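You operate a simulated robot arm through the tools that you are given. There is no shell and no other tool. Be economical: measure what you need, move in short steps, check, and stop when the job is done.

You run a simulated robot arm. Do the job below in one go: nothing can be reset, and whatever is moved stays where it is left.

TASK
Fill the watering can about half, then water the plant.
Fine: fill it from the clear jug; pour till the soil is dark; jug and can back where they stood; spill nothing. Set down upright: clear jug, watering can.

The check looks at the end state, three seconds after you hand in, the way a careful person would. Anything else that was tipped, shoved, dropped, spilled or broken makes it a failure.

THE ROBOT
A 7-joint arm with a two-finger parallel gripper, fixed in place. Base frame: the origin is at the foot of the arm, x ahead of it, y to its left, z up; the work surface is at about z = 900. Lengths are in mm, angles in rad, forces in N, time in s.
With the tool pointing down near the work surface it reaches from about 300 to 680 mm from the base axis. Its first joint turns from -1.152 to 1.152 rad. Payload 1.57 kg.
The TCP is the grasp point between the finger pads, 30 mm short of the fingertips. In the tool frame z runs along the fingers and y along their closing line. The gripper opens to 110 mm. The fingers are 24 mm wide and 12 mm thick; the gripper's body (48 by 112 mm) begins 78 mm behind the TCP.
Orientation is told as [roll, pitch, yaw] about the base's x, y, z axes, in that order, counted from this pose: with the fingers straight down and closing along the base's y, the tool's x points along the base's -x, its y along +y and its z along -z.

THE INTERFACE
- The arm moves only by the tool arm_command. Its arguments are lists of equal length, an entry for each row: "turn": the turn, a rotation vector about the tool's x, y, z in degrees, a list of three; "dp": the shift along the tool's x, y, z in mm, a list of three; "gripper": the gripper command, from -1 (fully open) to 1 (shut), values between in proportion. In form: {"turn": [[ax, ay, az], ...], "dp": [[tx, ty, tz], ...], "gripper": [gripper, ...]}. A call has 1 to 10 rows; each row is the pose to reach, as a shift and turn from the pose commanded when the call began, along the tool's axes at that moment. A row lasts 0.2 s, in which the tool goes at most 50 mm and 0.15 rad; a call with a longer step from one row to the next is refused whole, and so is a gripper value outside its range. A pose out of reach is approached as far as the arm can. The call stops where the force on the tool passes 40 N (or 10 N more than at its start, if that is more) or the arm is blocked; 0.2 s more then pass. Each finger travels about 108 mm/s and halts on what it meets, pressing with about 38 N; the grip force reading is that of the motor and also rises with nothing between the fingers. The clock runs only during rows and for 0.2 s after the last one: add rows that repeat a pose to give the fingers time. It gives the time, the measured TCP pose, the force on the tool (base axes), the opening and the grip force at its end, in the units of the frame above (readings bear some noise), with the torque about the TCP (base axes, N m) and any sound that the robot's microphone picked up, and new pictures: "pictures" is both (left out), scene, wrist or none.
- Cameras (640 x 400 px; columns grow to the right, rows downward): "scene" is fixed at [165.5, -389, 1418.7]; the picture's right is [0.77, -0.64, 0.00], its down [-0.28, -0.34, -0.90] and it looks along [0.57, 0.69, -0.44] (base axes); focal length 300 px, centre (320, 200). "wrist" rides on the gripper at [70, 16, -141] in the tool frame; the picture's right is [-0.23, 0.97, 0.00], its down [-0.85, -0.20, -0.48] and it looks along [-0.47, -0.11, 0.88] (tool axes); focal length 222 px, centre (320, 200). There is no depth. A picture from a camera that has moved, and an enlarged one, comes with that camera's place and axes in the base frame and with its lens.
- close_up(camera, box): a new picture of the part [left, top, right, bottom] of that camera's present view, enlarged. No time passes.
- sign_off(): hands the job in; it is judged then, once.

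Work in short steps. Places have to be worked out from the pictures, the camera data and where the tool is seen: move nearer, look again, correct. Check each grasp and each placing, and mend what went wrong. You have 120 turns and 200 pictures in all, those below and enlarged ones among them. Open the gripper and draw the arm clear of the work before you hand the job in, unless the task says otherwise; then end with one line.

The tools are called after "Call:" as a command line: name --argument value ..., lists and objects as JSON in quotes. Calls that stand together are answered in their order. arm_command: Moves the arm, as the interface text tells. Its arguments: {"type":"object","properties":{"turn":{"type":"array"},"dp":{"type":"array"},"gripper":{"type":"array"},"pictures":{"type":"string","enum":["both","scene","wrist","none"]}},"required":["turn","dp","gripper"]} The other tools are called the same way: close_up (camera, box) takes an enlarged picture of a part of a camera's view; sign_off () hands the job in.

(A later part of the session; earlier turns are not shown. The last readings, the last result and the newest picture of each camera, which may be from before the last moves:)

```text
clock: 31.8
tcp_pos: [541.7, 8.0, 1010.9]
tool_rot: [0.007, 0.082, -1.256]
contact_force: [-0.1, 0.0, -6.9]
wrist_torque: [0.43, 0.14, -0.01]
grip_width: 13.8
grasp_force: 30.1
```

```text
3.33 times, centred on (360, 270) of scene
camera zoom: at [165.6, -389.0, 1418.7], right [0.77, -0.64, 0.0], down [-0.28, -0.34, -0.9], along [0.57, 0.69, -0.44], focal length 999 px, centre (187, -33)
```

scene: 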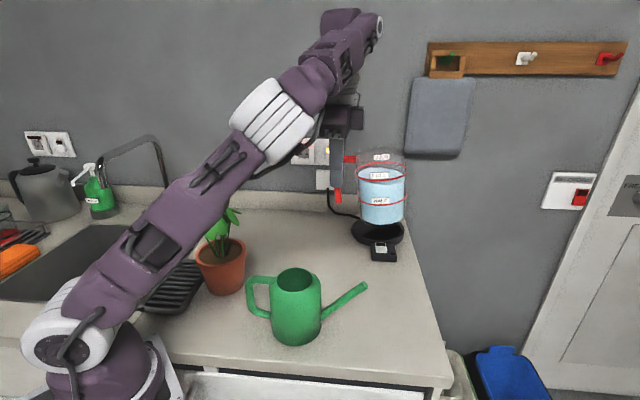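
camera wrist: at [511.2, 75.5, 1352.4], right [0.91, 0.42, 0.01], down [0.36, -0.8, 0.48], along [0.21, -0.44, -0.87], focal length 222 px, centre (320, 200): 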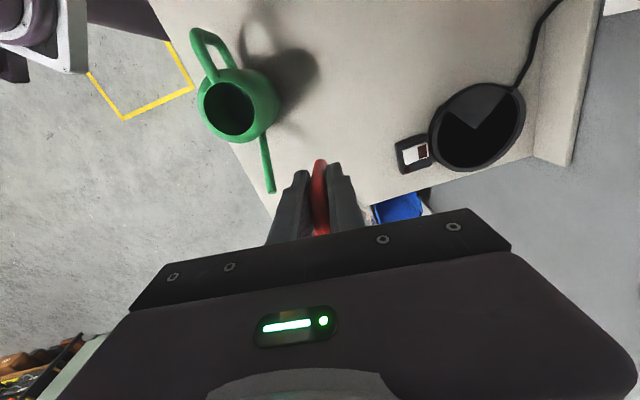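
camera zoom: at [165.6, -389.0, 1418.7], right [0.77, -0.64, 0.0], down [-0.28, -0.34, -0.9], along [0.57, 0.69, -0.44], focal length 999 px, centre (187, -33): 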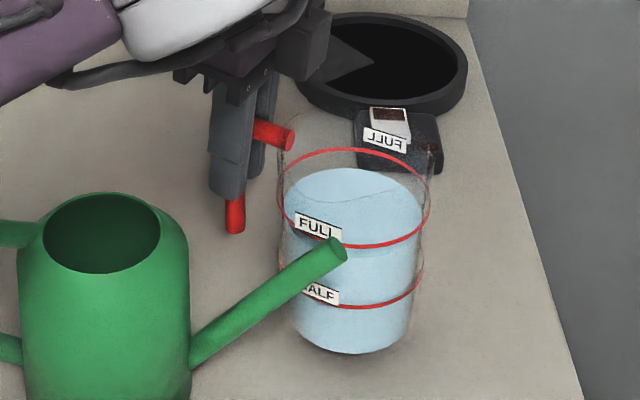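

It's level now. I lower slowly until the table takes the weight.

Call:
arm_command --turn '[[0, 0, 0], [0, 0, 0], [0, 0, 0], [0, 0, 0], [0, 0, 0]]' --dp '[[0.3, 0, 1.5], [0.5, 0, 3], [0.7, 0, 4.5], [1, 0, 6], [1, 0, 6]]' --gripper '[1, 1, 1, 1, 1]' --pictures "none"

Call:
close_up --camera "scene" --box '[300, 210, 420, 330]'

```text
clock: 33.0
tcp_pos: [541.8, 8.8, 1005.7]
tool_rot: [0.007, 0.08, -1.253]
contact_force: [0.1, -0.2, -6.4]
wrist_torque: [0.4, 0.1, -0.01]
grip_width: 14.0
grasp_force: 30.5
```

```text
3.33 times, centred on (360, 270) of scene
camera zoom: at [165.6, -389.0, 1418.7], right [0.77, -0.64, 0.0], down [-0.28, -0.34, -0.9], along [0.57, 0.69, -0.44], focal length 999 px, centre (187, -33)
```

zoom: 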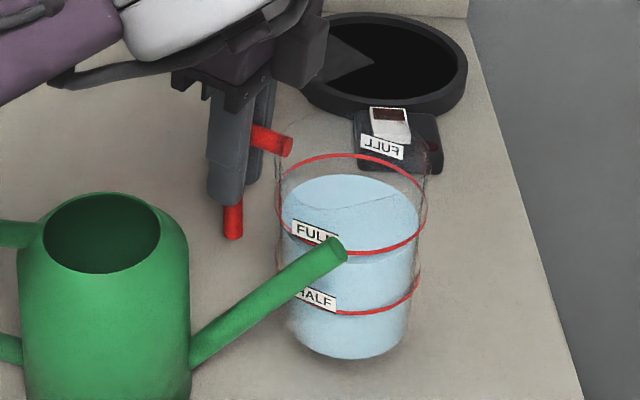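

Call:
arm_command --turn '[[0, 0, 0], [0, 0, 0], [0, 0, 0], [0, 0, 0], [0, 0, 0]]' --dp '[[0.2, 0, 1.5], [0.3, 0, 3], [0.4, 0, 4.5], [0.5, 0, 5.5], [0.5, 0, 5.5]]' --gripper '[1, 1, 1, 1, 1]' --pictures "none"

Call:
close_up --camera "scene" --box '[300, 210, 420, 330]'

```text
clock: 34.2
tcp_pos: [540.9, 10.9, 1001.7]
tool_rot: [0.008, 0.082, -1.255]
contact_force: [-0.8, -1.5, 11.2]
wrist_torque: [-0.51, 0.01, -0.01]
grip_width: 13.8
grasp_force: 30.5
```

```text
3.33 times, centred on (360, 270) of scene
camera zoom: at [165.3, -389.0, 1418.7], right [0.77, -0.64, 0.0], down [-0.28, -0.34, -0.9], along [0.57, 0.69, -0.44], focal length 999 px, centre (187, -33)
```

zoom: 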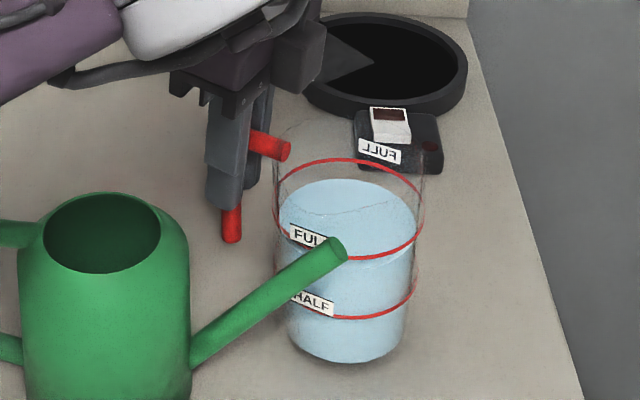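

The table is now carrying the jug, and it stands on its original mark. I open the gripper and withdraw upward.

Call:
arm_command --turn '[[0, 0, 0], [0, 0, 0], [0, 0, 0], [0, 0, 0], [0, 0, 0], [0, 0, 0], [0, 0, 0], [0, 0, 0]]' --dp '[[0, 0, -1], [0, 0, -1], [0, 0, -1], [0, 0, -1], [0, 0, -30], [0, 0, -70], [0, 0, -115], [0, 0, -150]]' --gripper '[0.7, 0.3, -0.3, -0.5, -0.5, -0.5, -0.5, -0.5]'

Call:
close_up --camera "scene" --box '[240, 210, 440, 350]'

```text
clock: 36.0
tcp_pos: [541.0, -1.1, 1152.0]
tool_rot: [0.008, 0.082, -1.255]
contact_force: [0.1, -0.8, 0.5]
wrist_torque: [0.03, -0.01, 0.0]
grip_width: 82.9
grasp_force: 0.0
camera wrist: at [539.9, 59.4, 1298.7], right [1.0, 0.09, -0.01], down [0.08, -0.91, 0.41], along [0.03, -0.41, -0.91], focal length 222 px, centre (320, 200)
```

scene: 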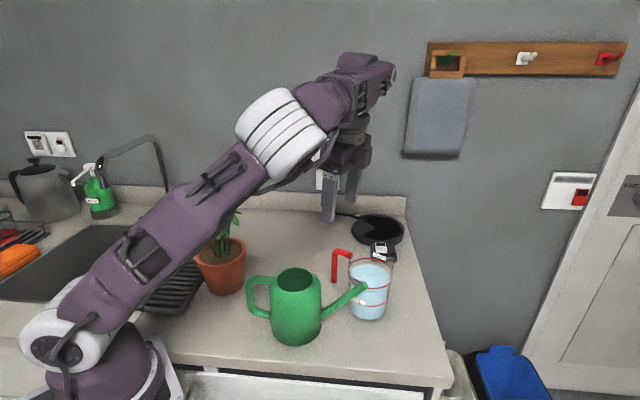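
wrist: 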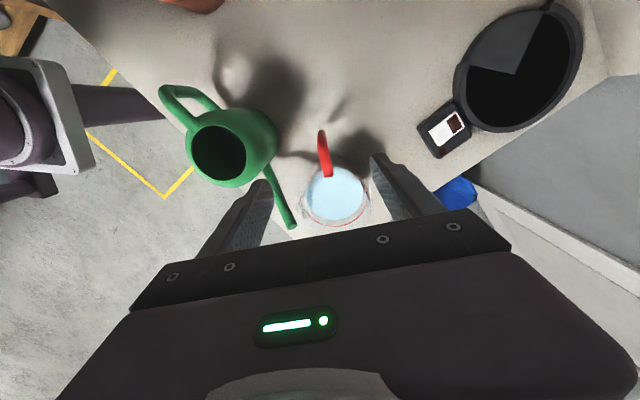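

```text
2.86 times, centred on (340, 280) of scene
camera zoom: at [165.5, -389.0, 1418.7], right [0.77, -0.64, 0.0], down [-0.28, -0.34, -0.9], along [0.57, 0.69, -0.44], focal length 856 px, centre (263, -29)
```

zoom: 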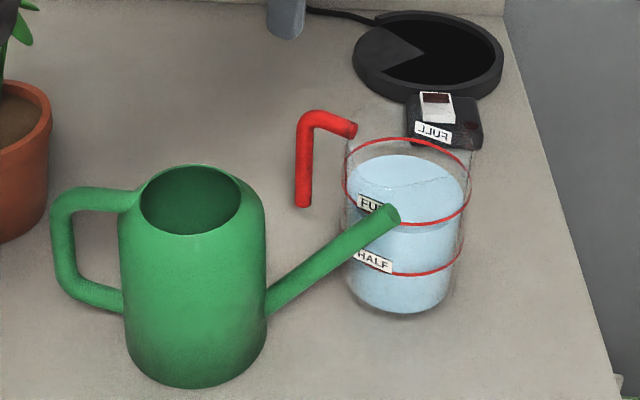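

The jug is back on its spot, upright. Next I test with the empty hand whether a tilt toward -y (yaw about -15°) reaches 70°. First level the tool and move.

Call:
arm_command --turn '[[0, -2, 0], [0, -4.7, 0], [0, -4.7, 0], [0, -4.7, 0], [0, -4.7, 0], [0, -4.7, 0], [0, -4.7, 0], [0, -4.7, 0]]' --dp '[[0, 0, -20], [0, -10, -50], [20, -30, -55], [42, -55, -58], [65, -82, -60], [88, -108, -60], [105, -128, -60], [110, -133.6, -60]]' --gripper '[-0.5, -0.5, -0.5, -0.5, -0.5, -0.5, -0.5, -0.5]' --pictures "none"

Call:
arm_command --turn '[[0, 0, -8], [0, 0, -16], [0, 0, -24], [0, 0, -32], [0, 0, -40], [0, 0, -48], [0, 0, -57]]' --dp '[[0, 0, 0], [0, 0, 0], [0, 0, 0], [0, 0, 0], [0, 0, 0], [0, 0, 0], [0, 0, 0]]' --gripper '[-0.5, -0.5, -0.5, -0.5, -0.5, -0.5, -0.5]'

```text
clock: 37.8
tcp_pos: [382.1, 57.5, 1218.0]
tool_rot: [0.007, -0.003, -1.255]
contact_force: [-0.4, -0.4, 0.7]
wrist_torque: [0.02, 0.02, -0.04]
grip_width: 82.3
grasp_force: 0.1
```

```text
refused: row 7 steps farther than a row can; nothing moved
```

Call:
arm_command --turn '[[0, 0, -8], [0, 0, -16], [0, 0, -24], [0, 0, -32], [0, 0, -40], [0, 0, -48], [0, 0, -56]]' --dp '[[0, 0, 0], [0, 0, 0], [0, 0, 0], [0, 0, 0], [0, 0, 0], [0, 0, 0], [0, 0, 0]]' --gripper '[-0.5, -0.5, -0.5, -0.5, -0.5, -0.5, -0.5]'

```text
clock: 39.4
tcp_pos: [383.1, 57.6, 1217.7]
tool_rot: [0.004, -0.007, -0.275]
contact_force: [0.4, 0.3, -0.5]
wrist_torque: [0.0, -0.06, 0.0]
grip_width: 82.5
grasp_force: 0.1
camera wrist: at [321.5, 92.6, 1357.9], right [0.48, 0.88, 0.0], down [0.76, -0.43, 0.48], along [0.43, -0.23, -0.88], focal length 222 px, centre (320, 200)
```

scene: 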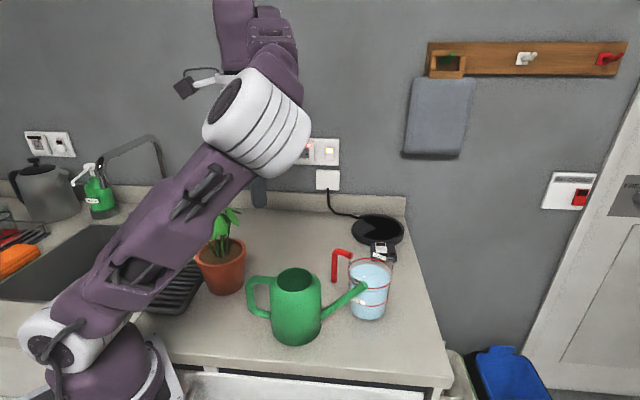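
wrist: 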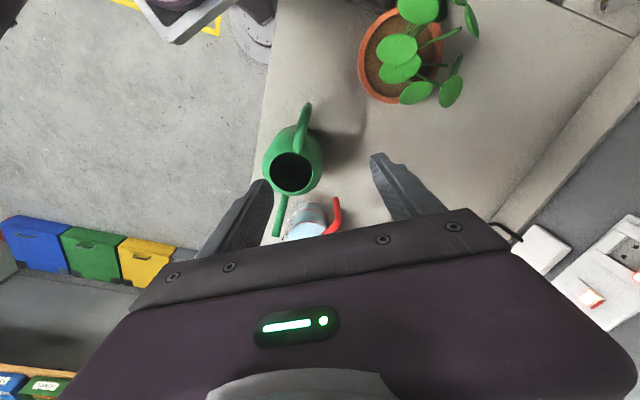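

Now I test the tilt here in the air, up to 72°.

Call:
arm_command --turn '[[-8, 0, 0], [-16, 0, 0], [-24, 0, 0], [-32, 0, 0], [-40, 0, 0], [-48, 0, 0], [-56, 0, 0], [-64, 0, 0], [-72, 0, 0]]' --dp '[[0, 0, 0], [0, 0, 0], [0, 0, 0], [0, 0, 0], [0, 0, 0], [0, 0, 0], [0, 0, 0], [0, 0, 0], [0, 0, 0]]' --gripper '[-0.5, -0.5, -0.5, -0.5, -0.5, -0.5, -0.5, -0.5, -0.5]' --pictures "scene"

```text
clock: 41.4
tcp_pos: [383.6, 56.6, 1217.5]
tool_rot: [1.262, -0.007, -0.278]
contact_force: [0.2, 0.5, -0.6]
wrist_torque: [-0.05, 0.01, 0.0]
grip_width: 82.3
grasp_force: 0.0
```

scene: 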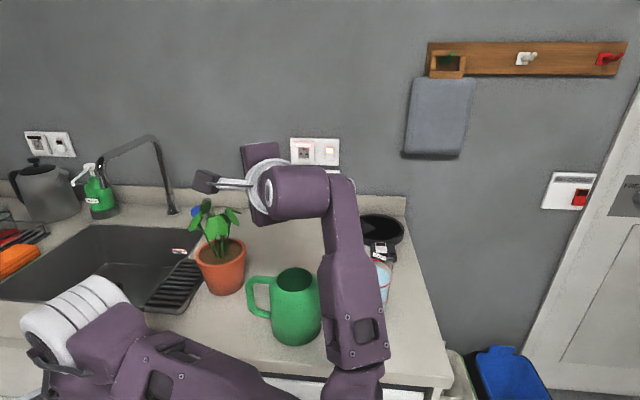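

The tilt reaches 72° without trouble here, with the elbow hanging over the -y side off the table. I dry-run the lowering to actual pour height with the empty hand.

Call:
arm_command --turn '[[0, 0, 0], [0, 0, 0], [0, 0, 0], [0, 0, 0], [0, 0, 0], [0, 0, 0], [0, 0, 0]]' --dp '[[4, -17, 6], [8, -34, 11], [13, -55, 18], [18, -77, 25], [23, -99, 32], [27, -113, 37], [28, -118, 39]]' --gripper '[-0.5, -0.5, -0.5, -0.5, -0.5, -0.5, -0.5]' --pictures "both"

```text
clock: 43.0
tcp_pos: [362.0, 74.9, 1114.1]
tool_rot: [1.258, -0.006, -0.278]
contact_force: [-0.4, -0.3, -1.1]
wrist_torque: [0.02, 0.0, -0.01]
grip_width: 82.4
grasp_force: 0.0
out of reach, approached as far as the arm can: row 5, 6, 7
camera wrist: at [260.7, -29.7, 1172.4], right [0.29, 0.23, 0.93], down [0.68, -0.73, -0.04], along [0.67, 0.64, -0.37], focal length 222 px, centre (320, 200)
```

scene: 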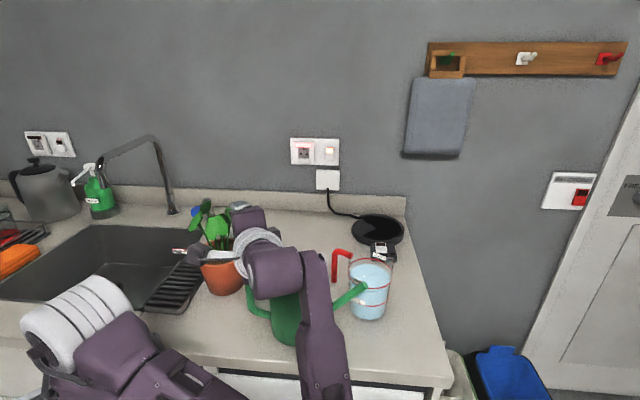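
wrist: 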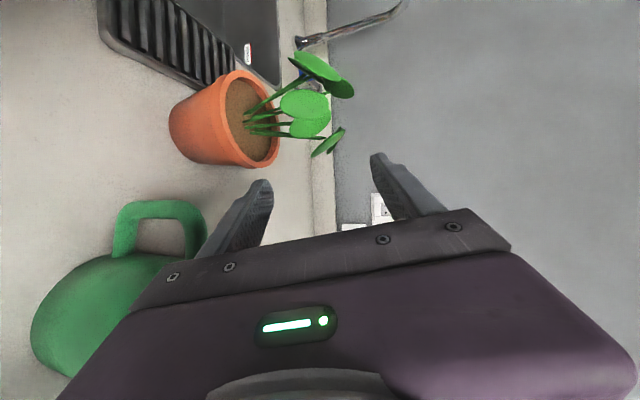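

At 72° the arm limits about 25 mm high, but by my volume estimate only about 62° is needed for a half fill. I test 62° at pour height.

Call:
arm_command --turn '[[5, 0, 0], [10, 0, 0], [10, 0, 0], [10, 0, 0]]' --dp '[[0, 0, 0], [1, -8, 1], [2.8, -18, 2], [2.8, -24, 3]]' --gripper '[-0.5, -0.5, -0.5, -0.5]' --pictures "scene"

```text
clock: 44.0
tcp_pos: [357.3, 70.2, 1089.9]
tool_rot: [1.083, -0.007, -0.279]
contact_force: [0.8, 0.6, -0.1]
wrist_torque: [-0.01, 0.01, 0.01]
grip_width: 82.5
grasp_force: 0.2
```

scene: 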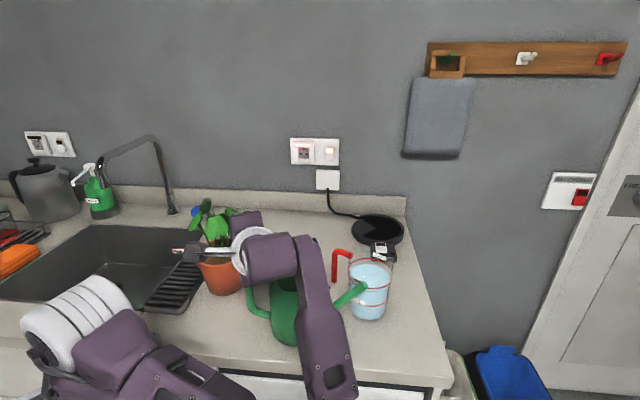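

Reachable at 62°. I go back the same way: rise and untilt.

Call:
arm_command --turn '[[0, 0, 0], [6, 0, 0], [14, 0, 0], [22, 0, 0], [30, 0, 0], [38, 0, 0], [46, 0, 0], [54, 0, 0], [62, 0, 0]]' --dp '[[0, 25, -13], [0, 55, -29], [0, 85, -45], [0, 112, -60], [0, 112, -60], [0, 112, -60], [0, 112, -60], [0, 112, -60], [0, 112, -60]]' --gripper '[-0.5, -0.5, -0.5, -0.5, -0.5, -0.5, -0.5, -0.5, -0.5]' --pictures "scene"

```text
clock: 46.0
tcp_pos: [355.6, 70.2, 1217.9]
tool_rot: [0.002, -0.006, -0.279]
contact_force: [-0.5, 1.2, 0.1]
wrist_torque: [-0.01, 0.0, 0.03]
grip_width: 82.5
grasp_force: 0.1
```

scene: 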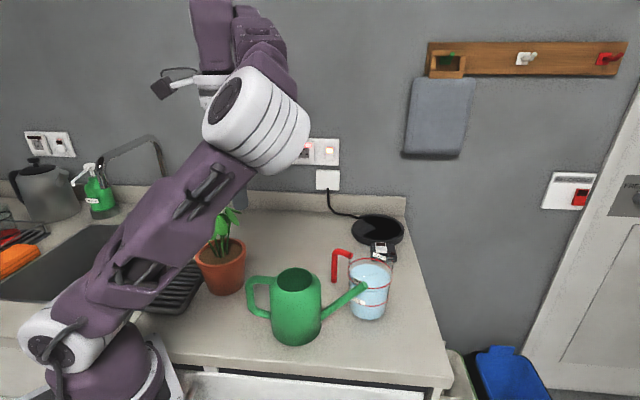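

Returning above the jug handle at yaw -72°.

Call:
arm_command --turn '[[0, 0, 7], [0, 0, 14], [0, 0, 21], [0, 0, 28], [0, 0, 35], [0, 0, 42], [0, 0, 49], [0, 0, 56], [0, 0, 56]]' --dp '[[-15, -1, 0], [-40, -2, 0], [-65, -3, 0], [-90, -4, 10], [-117, -5, 25], [-143, -6, 45], [-168, -7, 65], [-190, -7.6, 85], [-194.6, -7.6, 98]]' --gripper '[-0.5, -0.5, -0.5, -0.5, -0.5, -0.5, -0.5, -0.5, -0.5]' --pictures "none"

Call:
close_up --camera "wrist" --box '[180, 60, 460, 250]'

```text
clock: 48.0
tcp_pos: [543.7, 8.2, 1119.8]
tool_rot: [0.01, -0.001, -1.257]
contact_force: [-0.1, 0.3, 0.2]
wrist_torque: [-0.04, 0.04, 0.0]
grip_width: 82.6
grasp_force: 0.1
```

```text
2.11 times, centred on (320, 155) of wrist
camera zoom: at [538.3, 81.1, 1260.4], right [1.0, 0.09, 0.01], down [0.07, -0.88, 0.48], along [0.05, -0.48, -0.88], focal length 468 px, centre (320, 295)
```

zoom: 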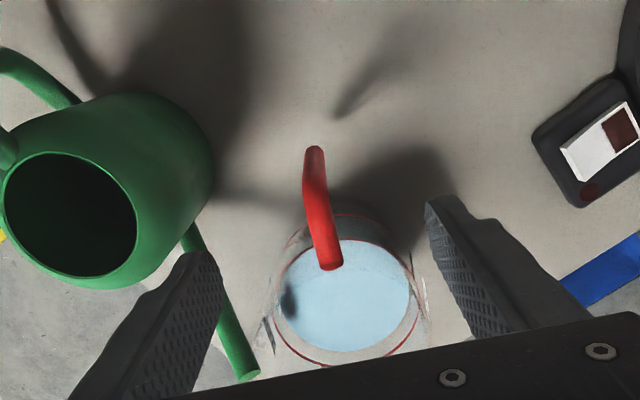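

The handle is within 2–3 mm of where it was. I descend and close.

Call:
arm_command --turn '[[0, 0, 0], [0, 0, 0], [0, 0, 0], [0, 0, 0], [0, 0, 0], [0, 0, 0], [0, 0, 0], [0, 0, 0], [0, 0, 0]]' --dp '[[-1, -1.5, 25], [-1, -1.5, 60], [-1, -1.5, 95], [-1, -1.5, 112], [-1, -1.5, 118], [-1, -1.5, 118], [-1, -1.5, 118], [-1, -1.5, 118], [-1, -1.5, 118]]' --gripper '[-0.5, -0.5, -0.5, -0.5, -0.3, 0.2, 0.6, 1, 1]' --pictures "none"

Call:
close_up --camera "scene" --box '[300, 210, 420, 330]'

```text
clock: 50.0
tcp_pos: [541.3, 8.6, 1003.6]
tool_rot: [0.007, -0.002, -1.256]
contact_force: [-0.5, -0.5, 0.8]
wrist_torque: [-0.2, 0.25, 0.0]
grip_width: 14.0
grasp_force: 30.0
```

```text
3.33 times, centred on (360, 270) of scene
camera zoom: at [165.5, -389.0, 1418.7], right [0.77, -0.64, 0.0], down [-0.28, -0.34, -0.9], along [0.57, 0.69, -0.44], focal length 999 px, centre (187, -33)
```

zoom: 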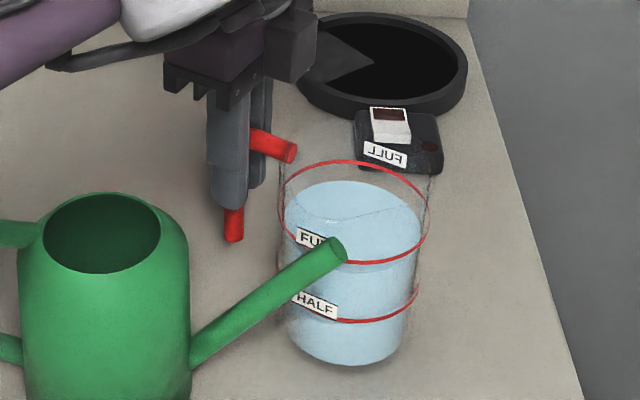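

Gripped again. I lift the jug and carry it high to the pour side.

Call:
arm_command --turn '[[0, 0, 0], [0, 0, 0], [0, 0, 0], [0, 0, 0], [0, 0, 0], [0, 0, 0], [0, 0, -4], [0, 0, -8], [0, 0, -12], [0, 0, -16]]' --dp '[[0, 0, -8], [0, 0, -28], [0, 0, -60], [0, 0, -100], [0, 0, -140], [0, 0, -175], [5, -5, -200], [16, -16, -212], [30, -30, -214], [42, -42, -214]]' --gripper '[1, 1, 1, 1, 1, 1, 1, 1, 1, 1]' --pictures "none"

Call:
arm_command --turn '[[0, 0, -4], [0, 0, -9], [0, 0, -14], [0, 0, -19], [0, 0, -24], [0, 0, -29], [0, 0, -34], [0, 0, -38], [0, 0, -40], [0, 0, -40]]' --dp '[[7, -14, 0], [18, -33, 0], [30, -53, 0], [41, -74, 0], [52, -93, 0], [60, -108, 0], [65, -117, 0], [67.5, -121, 0], [67.5, -121, 0], [67.5, -121, 0]]' --gripper '[1, 1, 1, 1, 1, 1, 1, 1, 1, 1]'

```text
clock: 52.2
tcp_pos: [486.6, 35.6, 1216.8]
tool_rot: [0.005, -0.004, -0.972]
contact_force: [-0.9, 0.1, -6.2]
wrist_torque: [0.36, 0.25, 0.03]
grip_width: 13.6
grasp_force: 30.4
```

```text
clock: 54.4
tcp_pos: [349.7, 23.6, 1216.1]
tool_rot: [0.003, -0.007, -0.275]
contact_force: [0.0, -0.3, -6.1]
wrist_torque: [0.14, 0.43, 0.05]
grip_width: 13.7
grasp_force: 30.2
camera wrist: at [287.8, 58.8, 1356.6], right [0.48, 0.87, 0.0], down [0.76, -0.43, 0.48], along [0.43, -0.23, -0.88], focal length 222 px, centre (320, 200)
```

scene: 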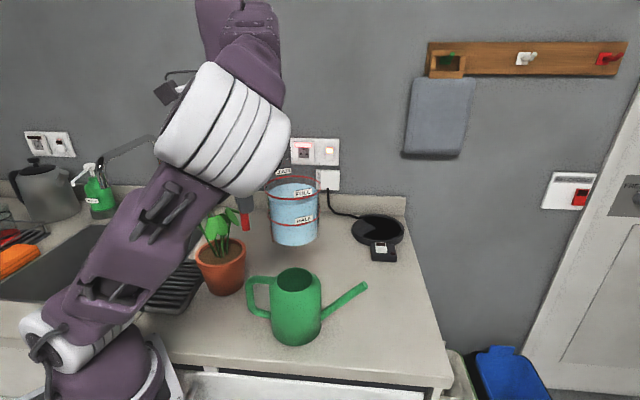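
wrist: 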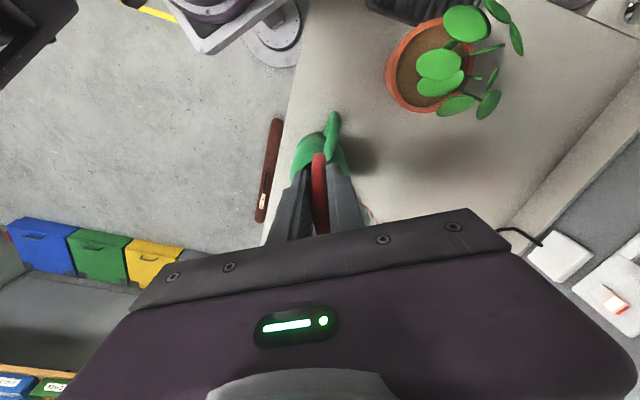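

I adjust to the offset pour stand-off and tilt to 28°.

Call:
arm_command --turn '[[0, 0, 0], [0, 0, 0], [-3, 0, 0], [-8, 0, 0], [-13, 0, 0], [-18, 0, 0], [-23, 0, 0], [-28, 0, 0], [-28, 0, 0]]' --dp '[[1, 12, 0], [3, 34, 0], [5, 56, 0], [5.7, 70, 0], [5.7, 75, 0], [5.7, 75, 0], [5.7, 75, 0], [5.7, 75, 0], [5.7, 75, 0]]' --gripper '[1, 1, 1, 1, 1, 1, 1, 1, 1]'

```text
clock: 56.4
tcp_pos: [364.8, 97.1, 1215.4]
tool_rot: [0.492, -0.008, -0.277]
contact_force: [-0.5, 0.0, -6.1]
wrist_torque: [0.0, 0.46, 0.04]
grip_width: 13.7
grasp_force: 30.7
camera wrist: at [283.9, 66.5, 1347.0], right [0.45, 0.76, 0.46], down [0.71, -0.62, 0.33], along [0.54, 0.18, -0.82], focal length 222 px, centre (320, 200)
```

scene: 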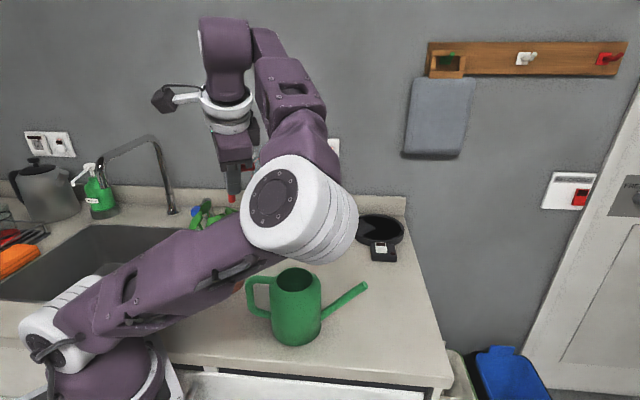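
wrist: 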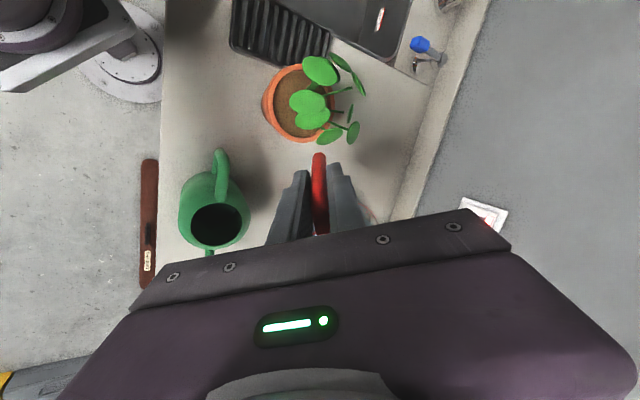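

The wrist camera confirms the can opening at about [416,-13]. I descend to lip z≈1070 at 33°, still offset behind the opening.

Call:
arm_command --turn '[[0, 0, 0], [0, 0, 0], [-1, 0, 0], [-2, 0, 0], [-4, 0, 0], [-5, 0, 0], [-5, 0, 0]]' --dp '[[0, -9, 17], [0, -24, 45], [0, -40, 75], [0, -54, 102], [0, -63, 118], [0, -66.7, 125.4], [0, -66.7, 125.4]]' --gripper '[1, 1, 1, 1, 1, 1, 1]'

```text
clock: 58.0
tcp_pos: [365.5, 96.9, 1074.1]
tool_rot: [0.581, -0.008, -0.278]
contact_force: [-0.2, -0.3, -5.2]
wrist_torque: [-0.04, 0.48, 0.0]
grip_width: 13.8
grasp_force: 30.8
camera wrist: at [281.5, 57.2, 1200.2], right [0.44, 0.72, 0.53], down [0.7, -0.65, 0.3], along [0.56, 0.25, -0.79], focal length 222 px, centre (320, 200)
```

scene: 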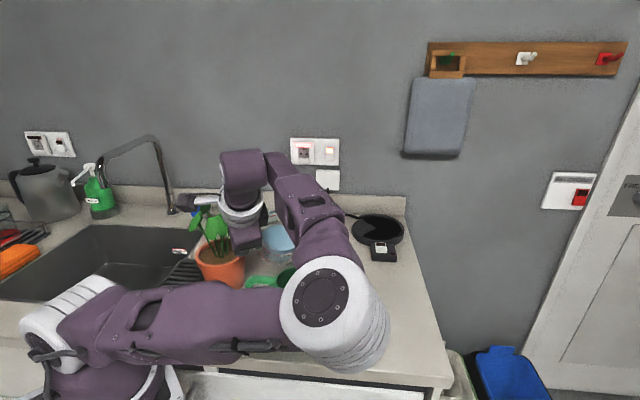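
wrist: 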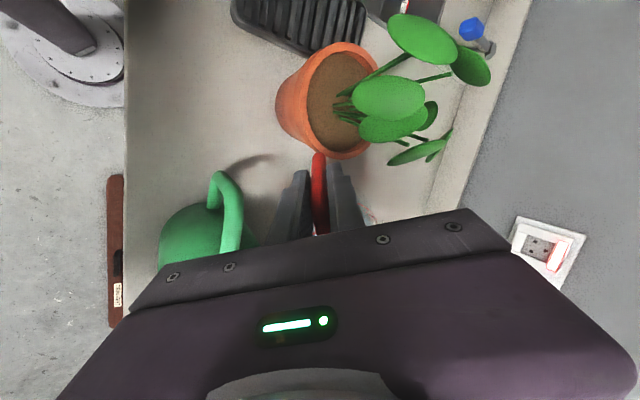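

Call:
close_up --camera "scene" --box '[230, 205, 330, 295]'

```text
4.44 times, centred on (280, 250) of scene
camera zoom: at [165.6, -389.0, 1418.7], right [0.77, -0.64, 0.0], down [-0.28, -0.34, -0.9], along [0.57, 0.69, -0.44], focal length 1332 px, centre (498, -22)
```

zoom: 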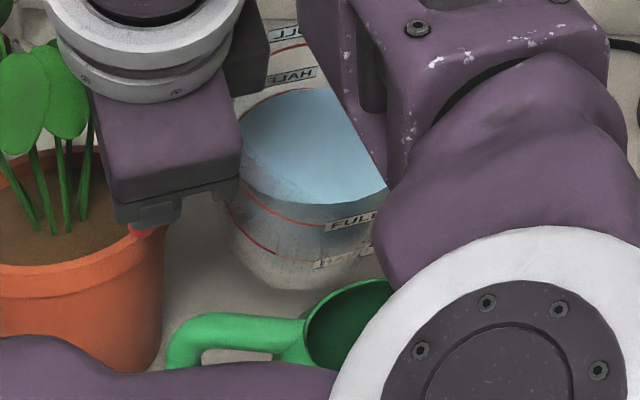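

Lip position matches the projection. I advance with the lip over the opening, tilting to 40° (below the flow angle).

Call:
arm_command --turn '[[-1, 0, 0], [-3, 0, 0], [-5, 0, 0], [-7, 0, 0], [-7, 0, 0]]' --dp '[[0, -6, -1], [0, -12, -2], [1, -18, -3], [1, -20, -3.6], [1, -20, -3.6]]' --gripper '[1, 1, 1, 1, 1]' --pictures "none"

Call:
close_up --camera "scene" --box '[220, 205, 340, 325]'

Call:
close_up --camera "wrist" --box '[120, 100, 440, 300]'

```text
clock: 59.2
tcp_pos: [357.7, 80.3, 1065.1]
tool_rot: [0.704, -0.007, -0.276]
contact_force: [-1.3, -0.3, -6.6]
wrist_torque: [-0.03, 0.47, -0.01]
grip_width: 13.8
grasp_force: 30.2
```

```text
3.33 times, centred on (280, 265) of scene
camera zoom: at [165.6, -389.0, 1418.7], right [0.77, -0.64, 0.0], down [-0.28, -0.34, -0.9], along [0.57, 0.69, -0.44], focal length 999 px, centre (453, -17)
```

zoom: 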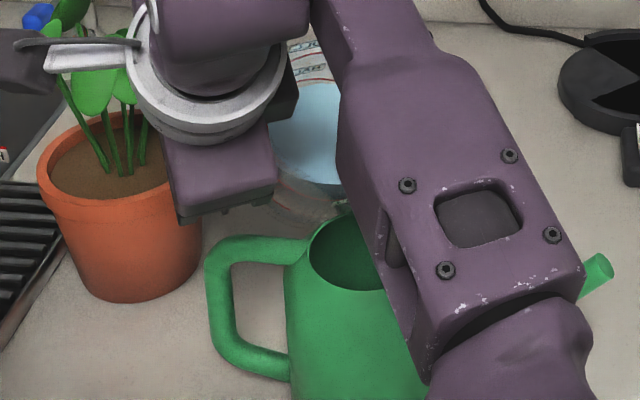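

```text
2.00 times, centred on (280, 200) of wrist
camera zoom: at [271.5, 24.5, 1183.5], right [0.42, 0.65, 0.63], down [0.69, -0.68, 0.24], along [0.59, 0.34, -0.74], focal length 444 px, centre (400, 200)
```

zoom: 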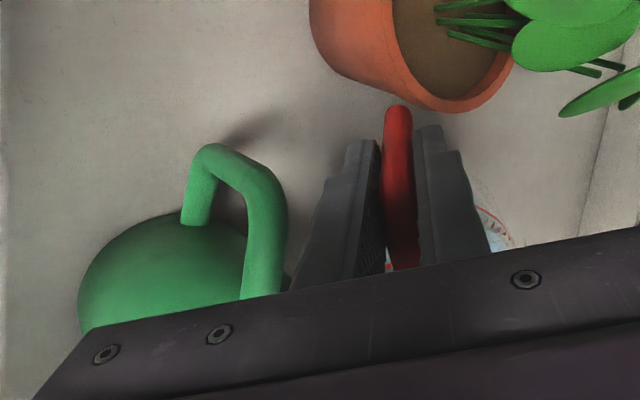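

The near side of the opening is visible with the lip above it. I tilt 10° more about the lip and watch the stream.

Call:
arm_command --turn '[[-2, 0, 0], [-4, 0, 0], [-6, 0, 0], [-8, 0, 0], [-10, 0, 0]]' --dp '[[0, 1.1, -2], [0, 2.1, -4], [0, 3.1, -6.1], [0, 4, -8.1], [0, 4.9, -10.2]]' --gripper '[1, 1, 1, 1, 1]' --pictures "none"

Call:
close_up --camera "scene" --box '[250, 225, 340, 315]'

```text
clock: 60.4
tcp_pos: [358.4, 77.3, 1076.4]
tool_rot: [0.877, -0.007, -0.28]
contact_force: [-0.6, 0.8, -6.2]
wrist_torque: [-0.07, 0.52, 0.02]
grip_width: 14.1
grasp_force: 30.5
```

```text
4.44 times, centred on (295, 270) of scene
camera zoom: at [165.6, -389.0, 1418.7], right [0.77, -0.64, 0.0], down [-0.28, -0.34, -0.9], along [0.57, 0.69, -0.44], focal length 1332 px, centre (431, -111)
```

zoom: 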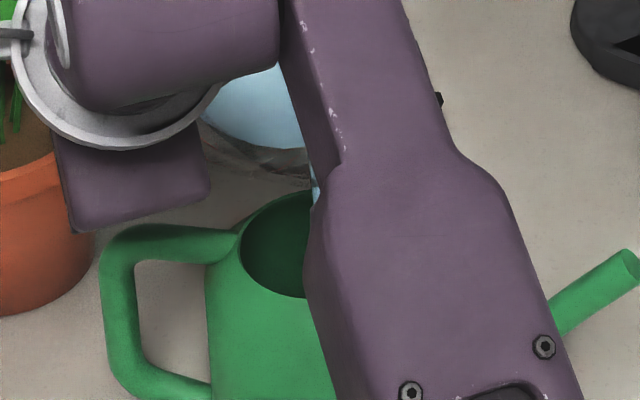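

A stream is visible exactly above the opening. I tilt a further 6° slowly and hold.

Call:
arm_command --turn '[[0, 0, 0], [0, 0, 0], [-1.5, 0, 0], [-3, 0, 0], [-4.5, 0, 0], [-6, 0, 0], [-6, 0, 0], [-6, 0, 0], [-6, 0, 0], [-6, 0, 0]]' --dp '[[0, 0, 0], [0, 0, 0], [0, 0.8, -1.5], [0, 1.6, -3], [0, 2.4, -4.5], [0, 3.1, -6], [0, 3.1, -6], [0, 3.1, -6], [0, 3.1, -6], [0, 3.1, -6]]' --gripper '[1, 1, 1, 1, 1, 1, 1, 1, 1, 1]' --pictures "none"

Call:
close_up --camera "scene" --box '[250, 225, 340, 315]'

```text
clock: 62.6
tcp_pos: [358.7, 74.1, 1081.4]
tool_rot: [0.98, -0.007, -0.276]
contact_force: [0.6, -0.7, -5.4]
wrist_torque: [-0.11, 0.4, -0.02]
grip_width: 13.6
grasp_force: 29.6
```

```text
4.44 times, centred on (295, 270) of scene
camera zoom: at [165.6, -389.0, 1418.7], right [0.77, -0.64, 0.0], down [-0.28, -0.34, -0.9], along [0.57, 0.69, -0.44], focal length 1332 px, centre (431, -111)
```

zoom: 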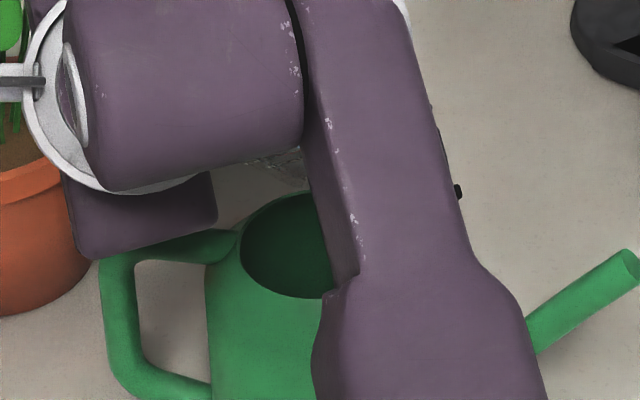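

Continuing: hold, then to 60°.

Call:
arm_command --turn '[[0, 0, 0], [0, 0, 0], [0, 0, 0], [-1, 0, 0], [-2, 0, 0], [-3, 0, 0], [-4, 0, 0], [-4, 0, 0], [-4, 0, 0], [-4, 0, 0]]' --dp '[[0, 0, 0], [0, 0, 0], [0, 0, 0], [0, 0.6, -1], [0, 1.1, -2], [0, 1.7, -3], [0, 2.2, -4], [0, 2.2, -4], [0, 2.2, -4], [0, 2.2, -4]]' --gripper '[1, 1, 1, 1, 1, 1, 1, 1, 1, 1]' --pictures "none"

Call:
arm_command --turn '[[0, 0, 0], [0, 0, 0], [0, 0, 0], [0, 0, 0], [0, 0, 0], [0, 0, 0], [0, 0, 0], [0, 0, 0], [0, 0, 0], [0, 0, 0]]' --dp '[[0, 0, 0], [0, 0, 0], [0, 0, 0], [0, 0, 0], [0, 0, 0], [0, 0, 0], [0, 0, 0], [0, 0, 0], [0, 0, 0], [0, 0, 0]]' --gripper '[1, 1, 1, 1, 1, 1, 1, 1, 1, 1]' --pictures "none"

Call:
close_up --camera "scene" --box '[250, 225, 340, 315]'

```text
clock: 64.8
tcp_pos: [357.7, 72.3, 1086.4]
tool_rot: [1.052, -0.006, -0.277]
contact_force: [-0.4, -0.5, -4.6]
wrist_torque: [-0.1, 0.36, 0.02]
grip_width: 13.6
grasp_force: 30.0
```

```text
clock: 67.0
tcp_pos: [357.2, 72.7, 1086.6]
tool_rot: [1.051, -0.007, -0.277]
contact_force: [0.3, -0.4, -5.2]
wrist_torque: [-0.1, 0.36, -0.01]
grip_width: 14.0
grasp_force: 30.4
```

```text
4.44 times, centred on (295, 270) of scene
camera zoom: at [165.6, -389.0, 1418.7], right [0.77, -0.64, 0.0], down [-0.28, -0.34, -0.9], along [0.57, 0.69, -0.44], focal length 1332 px, centre (431, -111)
```

zoom: 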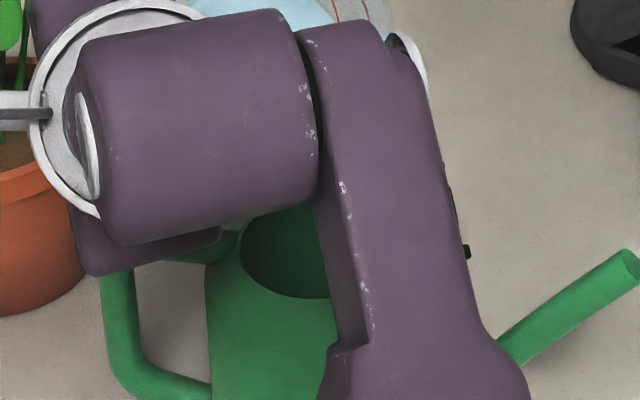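

Equilibrium at 60°. By volume, the can holds about 300 mL now; 3° more brings it near half.

Call:
arm_command --turn '[[-1, 0, 0], [-2, 0, 0], [-3, 0, 0], [-3, 0, 0], [-3, 0, 0], [-3, 0, 0], [-3, 0, 0], [-3, 0, 0], [-3, 0, 0], [-3, 0, 0]]' --dp '[[0, 0.6, -1], [0, 1.1, -2], [0, 1.7, -3], [0, 1.7, -3], [0, 1.7, -3], [0, 1.7, -3], [0, 1.7, -3], [0, 1.7, -3], [0, 1.7, -3], [0, 1.7, -3]]' --gripper '[1, 1, 1, 1, 1, 1, 1, 1, 1, 1]' --pictures "none"

Call:
arm_command --turn '[[0, 0, 0], [0, 0, 0], [3, 0, 0], [7, 0, 0], [13, 0, 0], [20, 0, 0], [27, 0, 0], [35, 0, 0]]' --dp '[[0, 0, 0], [0, 0, 0], [0, 0, 0], [0, 8, -4], [0, 28, -14], [0, 55, -27], [0, 82, -40], [0, 110, -55]]' --gripper '[1, 1, 1, 1, 1, 1, 1, 1]'

```text
clock: 69.2
tcp_pos: [357.2, 71.0, 1089.0]
tool_rot: [1.104, -0.007, -0.278]
contact_force: [-0.4, -1.5, -5.1]
wrist_torque: [-0.11, 0.35, -0.03]
grip_width: 13.7
grasp_force: 30.0
```

```text
clock: 71.0
tcp_pos: [354.5, 72.2, 1213.4]
tool_rot: [0.491, -0.007, -0.278]
contact_force: [0.4, 0.8, -4.9]
wrist_torque: [0.02, 0.29, -0.01]
grip_width: 13.9
grasp_force: 30.1
camera wrist: at [274.5, 41.5, 1344.7], right [0.45, 0.76, 0.46], down [0.71, -0.62, 0.33], along [0.54, 0.18, -0.82], focal length 222 px, centre (320, 200)
```

scene: 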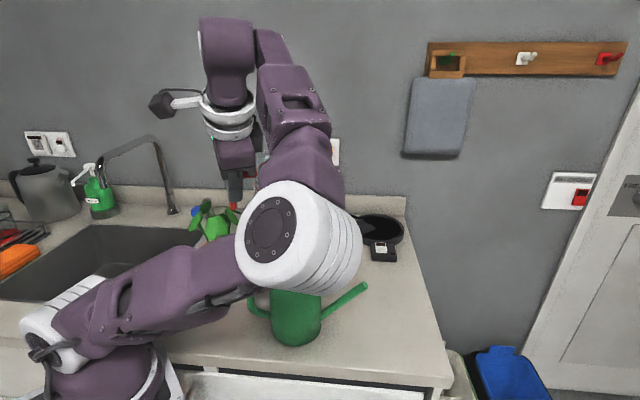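
wrist: 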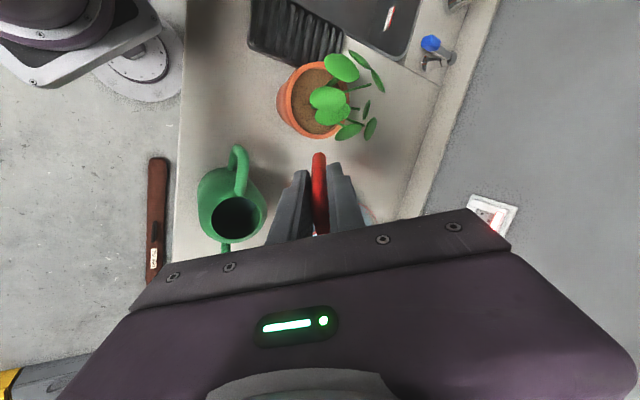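

Call:
close_up --camera "wrist" --box '[170, 130, 300, 260]'

```text
3.08 times, centred on (235, 195) of wrist
camera zoom: at [274.5, 41.5, 1344.7], right [0.45, 0.76, 0.46], down [0.71, -0.62, 0.33], along [0.54, 0.18, -0.82], focal length 684 px, centre (582, 215)
```

zoom: 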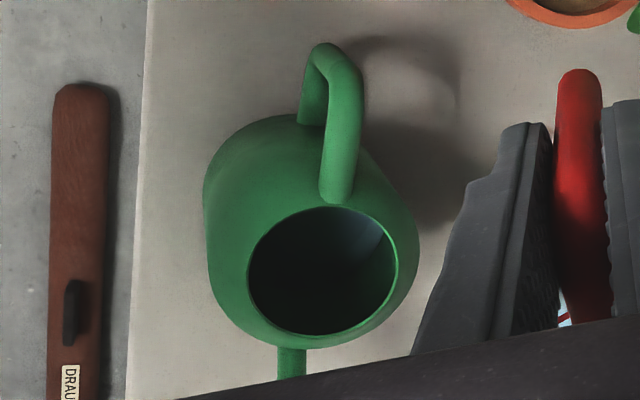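

Water is visible inside the can with none outside. I bring the jug upright to read its level.

Call:
arm_command --turn '[[6, 0, 0], [12, 0, 0], [19, 0, 0], [25, 0, 0], [28, 0, 0], [28, 0, 0]]' --dp '[[0, 0, 0], [0, 0, 0], [0, 0, 0], [0, 0, 0], [0, 0, 0], [0, 0, 0]]' --gripper '[1, 1, 1, 1, 1, 1]' --pictures "none"

Call:
close_up --camera "scene" --box '[230, 150, 350, 350]'

Call:
close_up --camera "wrist" --box '[200, 80, 400, 240]'

```text
clock: 72.4
tcp_pos: [356.5, 70.1, 1212.9]
tool_rot: [0.002, -0.006, -0.278]
contact_force: [0.2, -0.1, -4.0]
wrist_torque: [0.08, 0.3, -0.01]
grip_width: 13.6
grasp_force: 30.2
```

```text
2.00 times, centred on (290, 250) of scene
camera zoom: at [165.6, -389.0, 1418.7], right [0.77, -0.64, 0.0], down [-0.28, -0.34, -0.9], along [0.57, 0.69, -0.44], focal length 600 px, centre (380, 100)
```

zoom: 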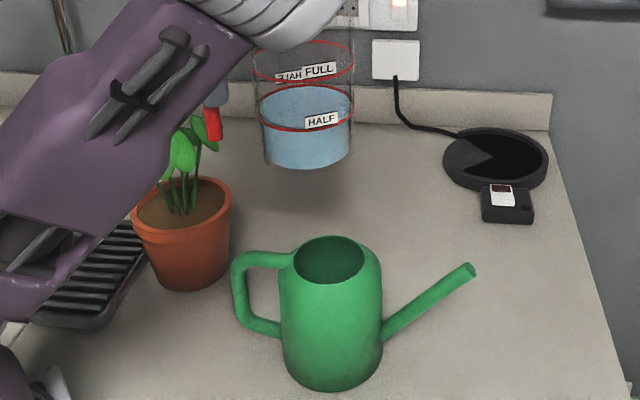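

```text
2.50 times, centred on (300, 160) of wrist
camera zoom: at [294.8, 107.1, 1353.1], right [0.49, 0.87, 0.0], down [0.76, -0.43, 0.48], along [0.42, -0.23, -0.88], focal length 555 px, centre (370, 300)
```

zoom: 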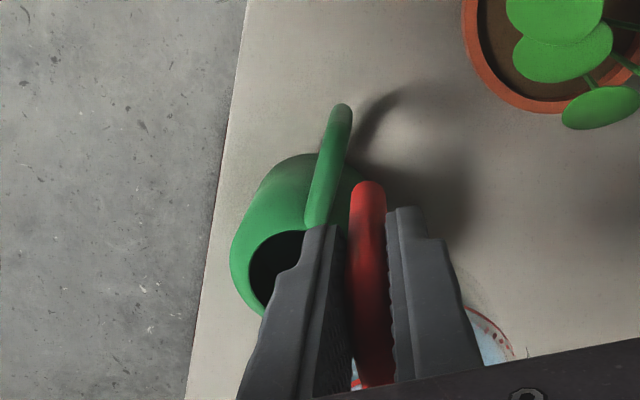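

The jug is down to its HALF mark. I move so the wrist camera looks straight down into the can to check its level.

Call:
arm_command --turn '[[0, 0, 0], [0, 0, 0], [0, 0, 0], [0, 0, 0], [0, 0, 0], [0, 0, 0], [0, 0, 0], [0, 0, 0]]' --dp '[[-10, -5, 0], [-32, -17, 0], [-58, -31, 0], [-86, -46, 0], [-112, -60, 0], [-135, -72, 0], [-147, -78, 0], [-150, -80, 0]]' --gripper '[1, 1, 1, 1, 1, 1, 1, 1]' --pictures "none"

Call:
close_up --camera "wrist" --box '[260, 20, 400, 150]'

```text
clock: 74.2
tcp_pos: [478.4, -47.0, 1212.4]
tool_rot: [0.005, -0.007, -0.278]
contact_force: [-0.1, -0.3, -4.9]
wrist_torque: [0.07, 0.26, -0.02]
grip_width: 13.7
grasp_force: 30.2
```

```text
3.08 times, centred on (330, 85) of wrist
camera zoom: at [416.3, -12.6, 1353.8], right [0.49, 0.87, 0.0], down [0.76, -0.43, 0.48], along [0.42, -0.23, -0.88], focal length 684 px, centre (289, 554)
```

zoom: 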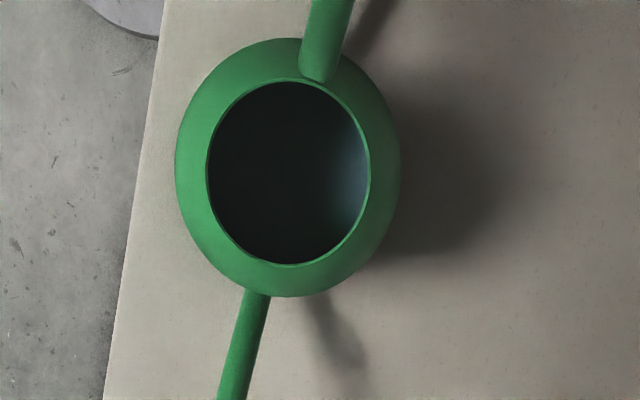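

Call:
close_up --camera "scene" --box '[260, 255, 330, 310]'

Call:
close_up --camera "scene" --box '[320, 120, 440, 240]'

```text
7.27 times, centred on (295, 282) of scene
camera zoom: at [165.6, -389.0, 1418.7], right [0.77, -0.64, 0.0], down [-0.28, -0.34, -0.9], along [0.57, 0.69, -0.44], focal length 2180 px, centre (502, -400)
```

zoom: 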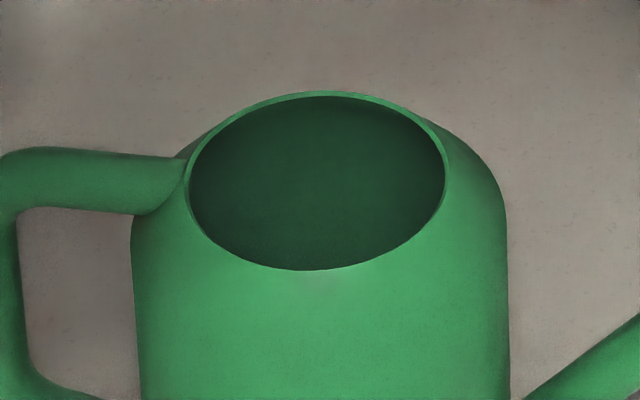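

```text
3.33 times, centred on (380, 180) of scene
camera zoom: at [165.6, -389.0, 1418.7], right [0.77, -0.64, 0.0], down [-0.28, -0.34, -0.9], along [0.57, 0.69, -0.44], focal length 999 px, centre (120, 267)
```

zoom: 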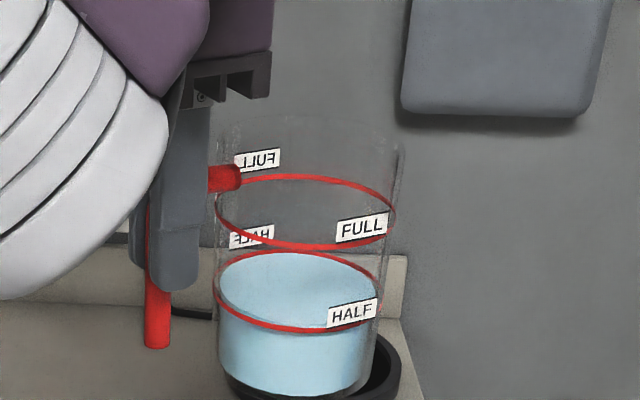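

The jug dropped to HALF, about 280 mL poured. The can's water isn't visible from the oblique scene view, so its level is below about 44%. I'll top up by about 60 mL: back to the pour side first, tilting partly on the way.

Call:
arm_command --turn '[[0, 0, 0], [0, 0, 0], [0, 0, 0], [0, 0, 0], [-3, 0, 0], [-8, 0, 0], [-14, 0, 0], [-21, 0, 0], [-28, 0, 0], [-34, 0, 0]]' --dp '[[10, 6, 0], [32, 20, 0], [58, 37, 0], [86, 55, 0], [112, 72, 0], [135, 87, 0], [147, 94, 0], [149, 96, 0], [149, 96, 0], [149, 96, 0]]' --gripper '[1, 1, 1, 1, 1, 1, 1, 1, 1, 1]' --pictures "none"

```text
clock: 76.4
tcp_pos: [361.7, 87.2, 1213.1]
tool_rot: [0.598, -0.007, -0.279]
contact_force: [-0.4, -1.5, -4.4]
wrist_torque: [-0.01, 0.3, -0.01]
grip_width: 13.6
grasp_force: 30.4
```

Now I descend while tilting to 50°.

Call:
arm_command --turn '[[-2, 0, 0], [-5, 0, 0], [-8, 0, 0], [-11, 0, 0], [-14, 0, 0], [-16, 0, 0], [-16, 0, 0]]' --dp '[[0, -9, 13], [0, -24, 35], [0, -40, 59], [0, -55, 81], [0, -66, 97], [0, -71, 104], [0, -71, 104]]' --gripper '[1, 1, 1, 1, 1, 1, 1]' --pictures "none"

Call:
close_up --camera "scene" --box '[230, 215, 350, 315]'

```text
clock: 78.0
tcp_pos: [360.9, 86.3, 1087.5]
tool_rot: [0.877, -0.007, -0.278]
contact_force: [0.4, 0.1, -4.3]
wrist_torque: [-0.09, 0.32, 0.0]
grip_width: 13.9
grasp_force: 30.5
```

```text
4.00 times, centred on (290, 265) of scene
camera zoom: at [165.6, -389.0, 1418.7], right [0.77, -0.64, 0.0], down [-0.28, -0.34, -0.9], along [0.57, 0.69, -0.44], focal length 1199 px, centre (440, -60)
```

zoom: 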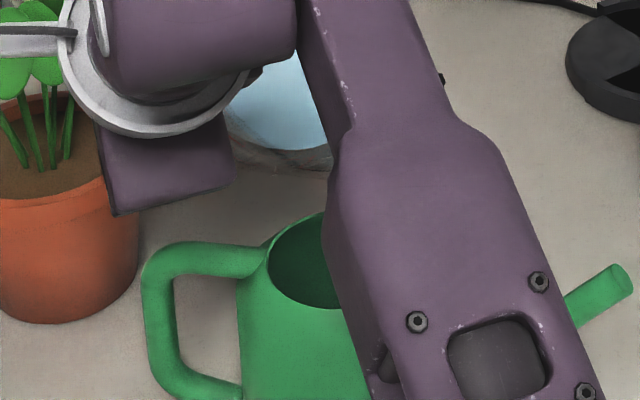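

I move the lip over the opening and tilt progressively to 67°.

Call:
arm_command --turn '[[-2, 0, 0], [-4, 0, 0], [-6, 0, 0], [-8, 0, 0], [-10, 0, 0], [-12, 0, 0], [-14, 0, 0], [-16, 0, 0], [-17, 0, 0], [-17, 0, 0]]' --dp '[[0, -4, -2.3], [0, -8, -4.6], [0, -11.5, -6.8], [0, -10.7, -9], [0, -9.9, -11], [0, -9.1, -13.2], [0, -7.7, -16], [0, -6.3, -18.6], [0, -5.6, -20], [0, -5.6, -20]]' --gripper '[1, 1, 1, 1, 1, 1, 1, 1, 1, 1]' --pictures "none"

Call:
arm_command --turn '[[0, 0, 0], [0, 0, 0], [0, 0, 0], [0, 0, 0], [0, 0, 0], [0, 0, 0], [0, 0, 0], [0, 0, 0], [0, 0, 0], [0, 0, 0]]' --dp '[[0, 0, 0], [0, 0, 0], [0, 0, 0], [0, 0, 0], [0, 0, 0], [0, 0, 0], [0, 0, 0], [0, 0, 0], [0, 0, 0], [0, 0, 0]]' --gripper '[1, 1, 1, 1, 1, 1, 1, 1, 1, 1]' --pictures "none"

Call:
close_up --camera "scene" --box '[230, 215, 350, 315]'

```text
clock: 80.2
tcp_pos: [357.0, 67.9, 1095.2]
tool_rot: [1.173, -0.008, -0.276]
contact_force: [-0.7, 0.7, -4.1]
wrist_torque: [-0.05, 0.36, 0.01]
grip_width: 13.9
grasp_force: 30.3
```

```text
clock: 82.4
tcp_pos: [357.8, 69.0, 1096.2]
tool_rot: [1.172, -0.009, -0.277]
contact_force: [-0.2, 0.0, -4.0]
wrist_torque: [-0.09, 0.28, 0.03]
grip_width: 13.9
grasp_force: 30.3
```

```text
4.00 times, centred on (290, 265) of scene
camera zoom: at [165.6, -389.0, 1418.7], right [0.77, -0.64, 0.0], down [-0.28, -0.34, -0.9], along [0.57, 0.69, -0.44], focal length 1199 px, centre (440, -60)
```

zoom: 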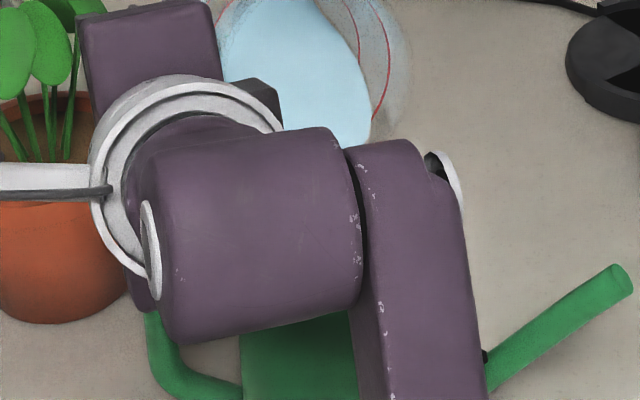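

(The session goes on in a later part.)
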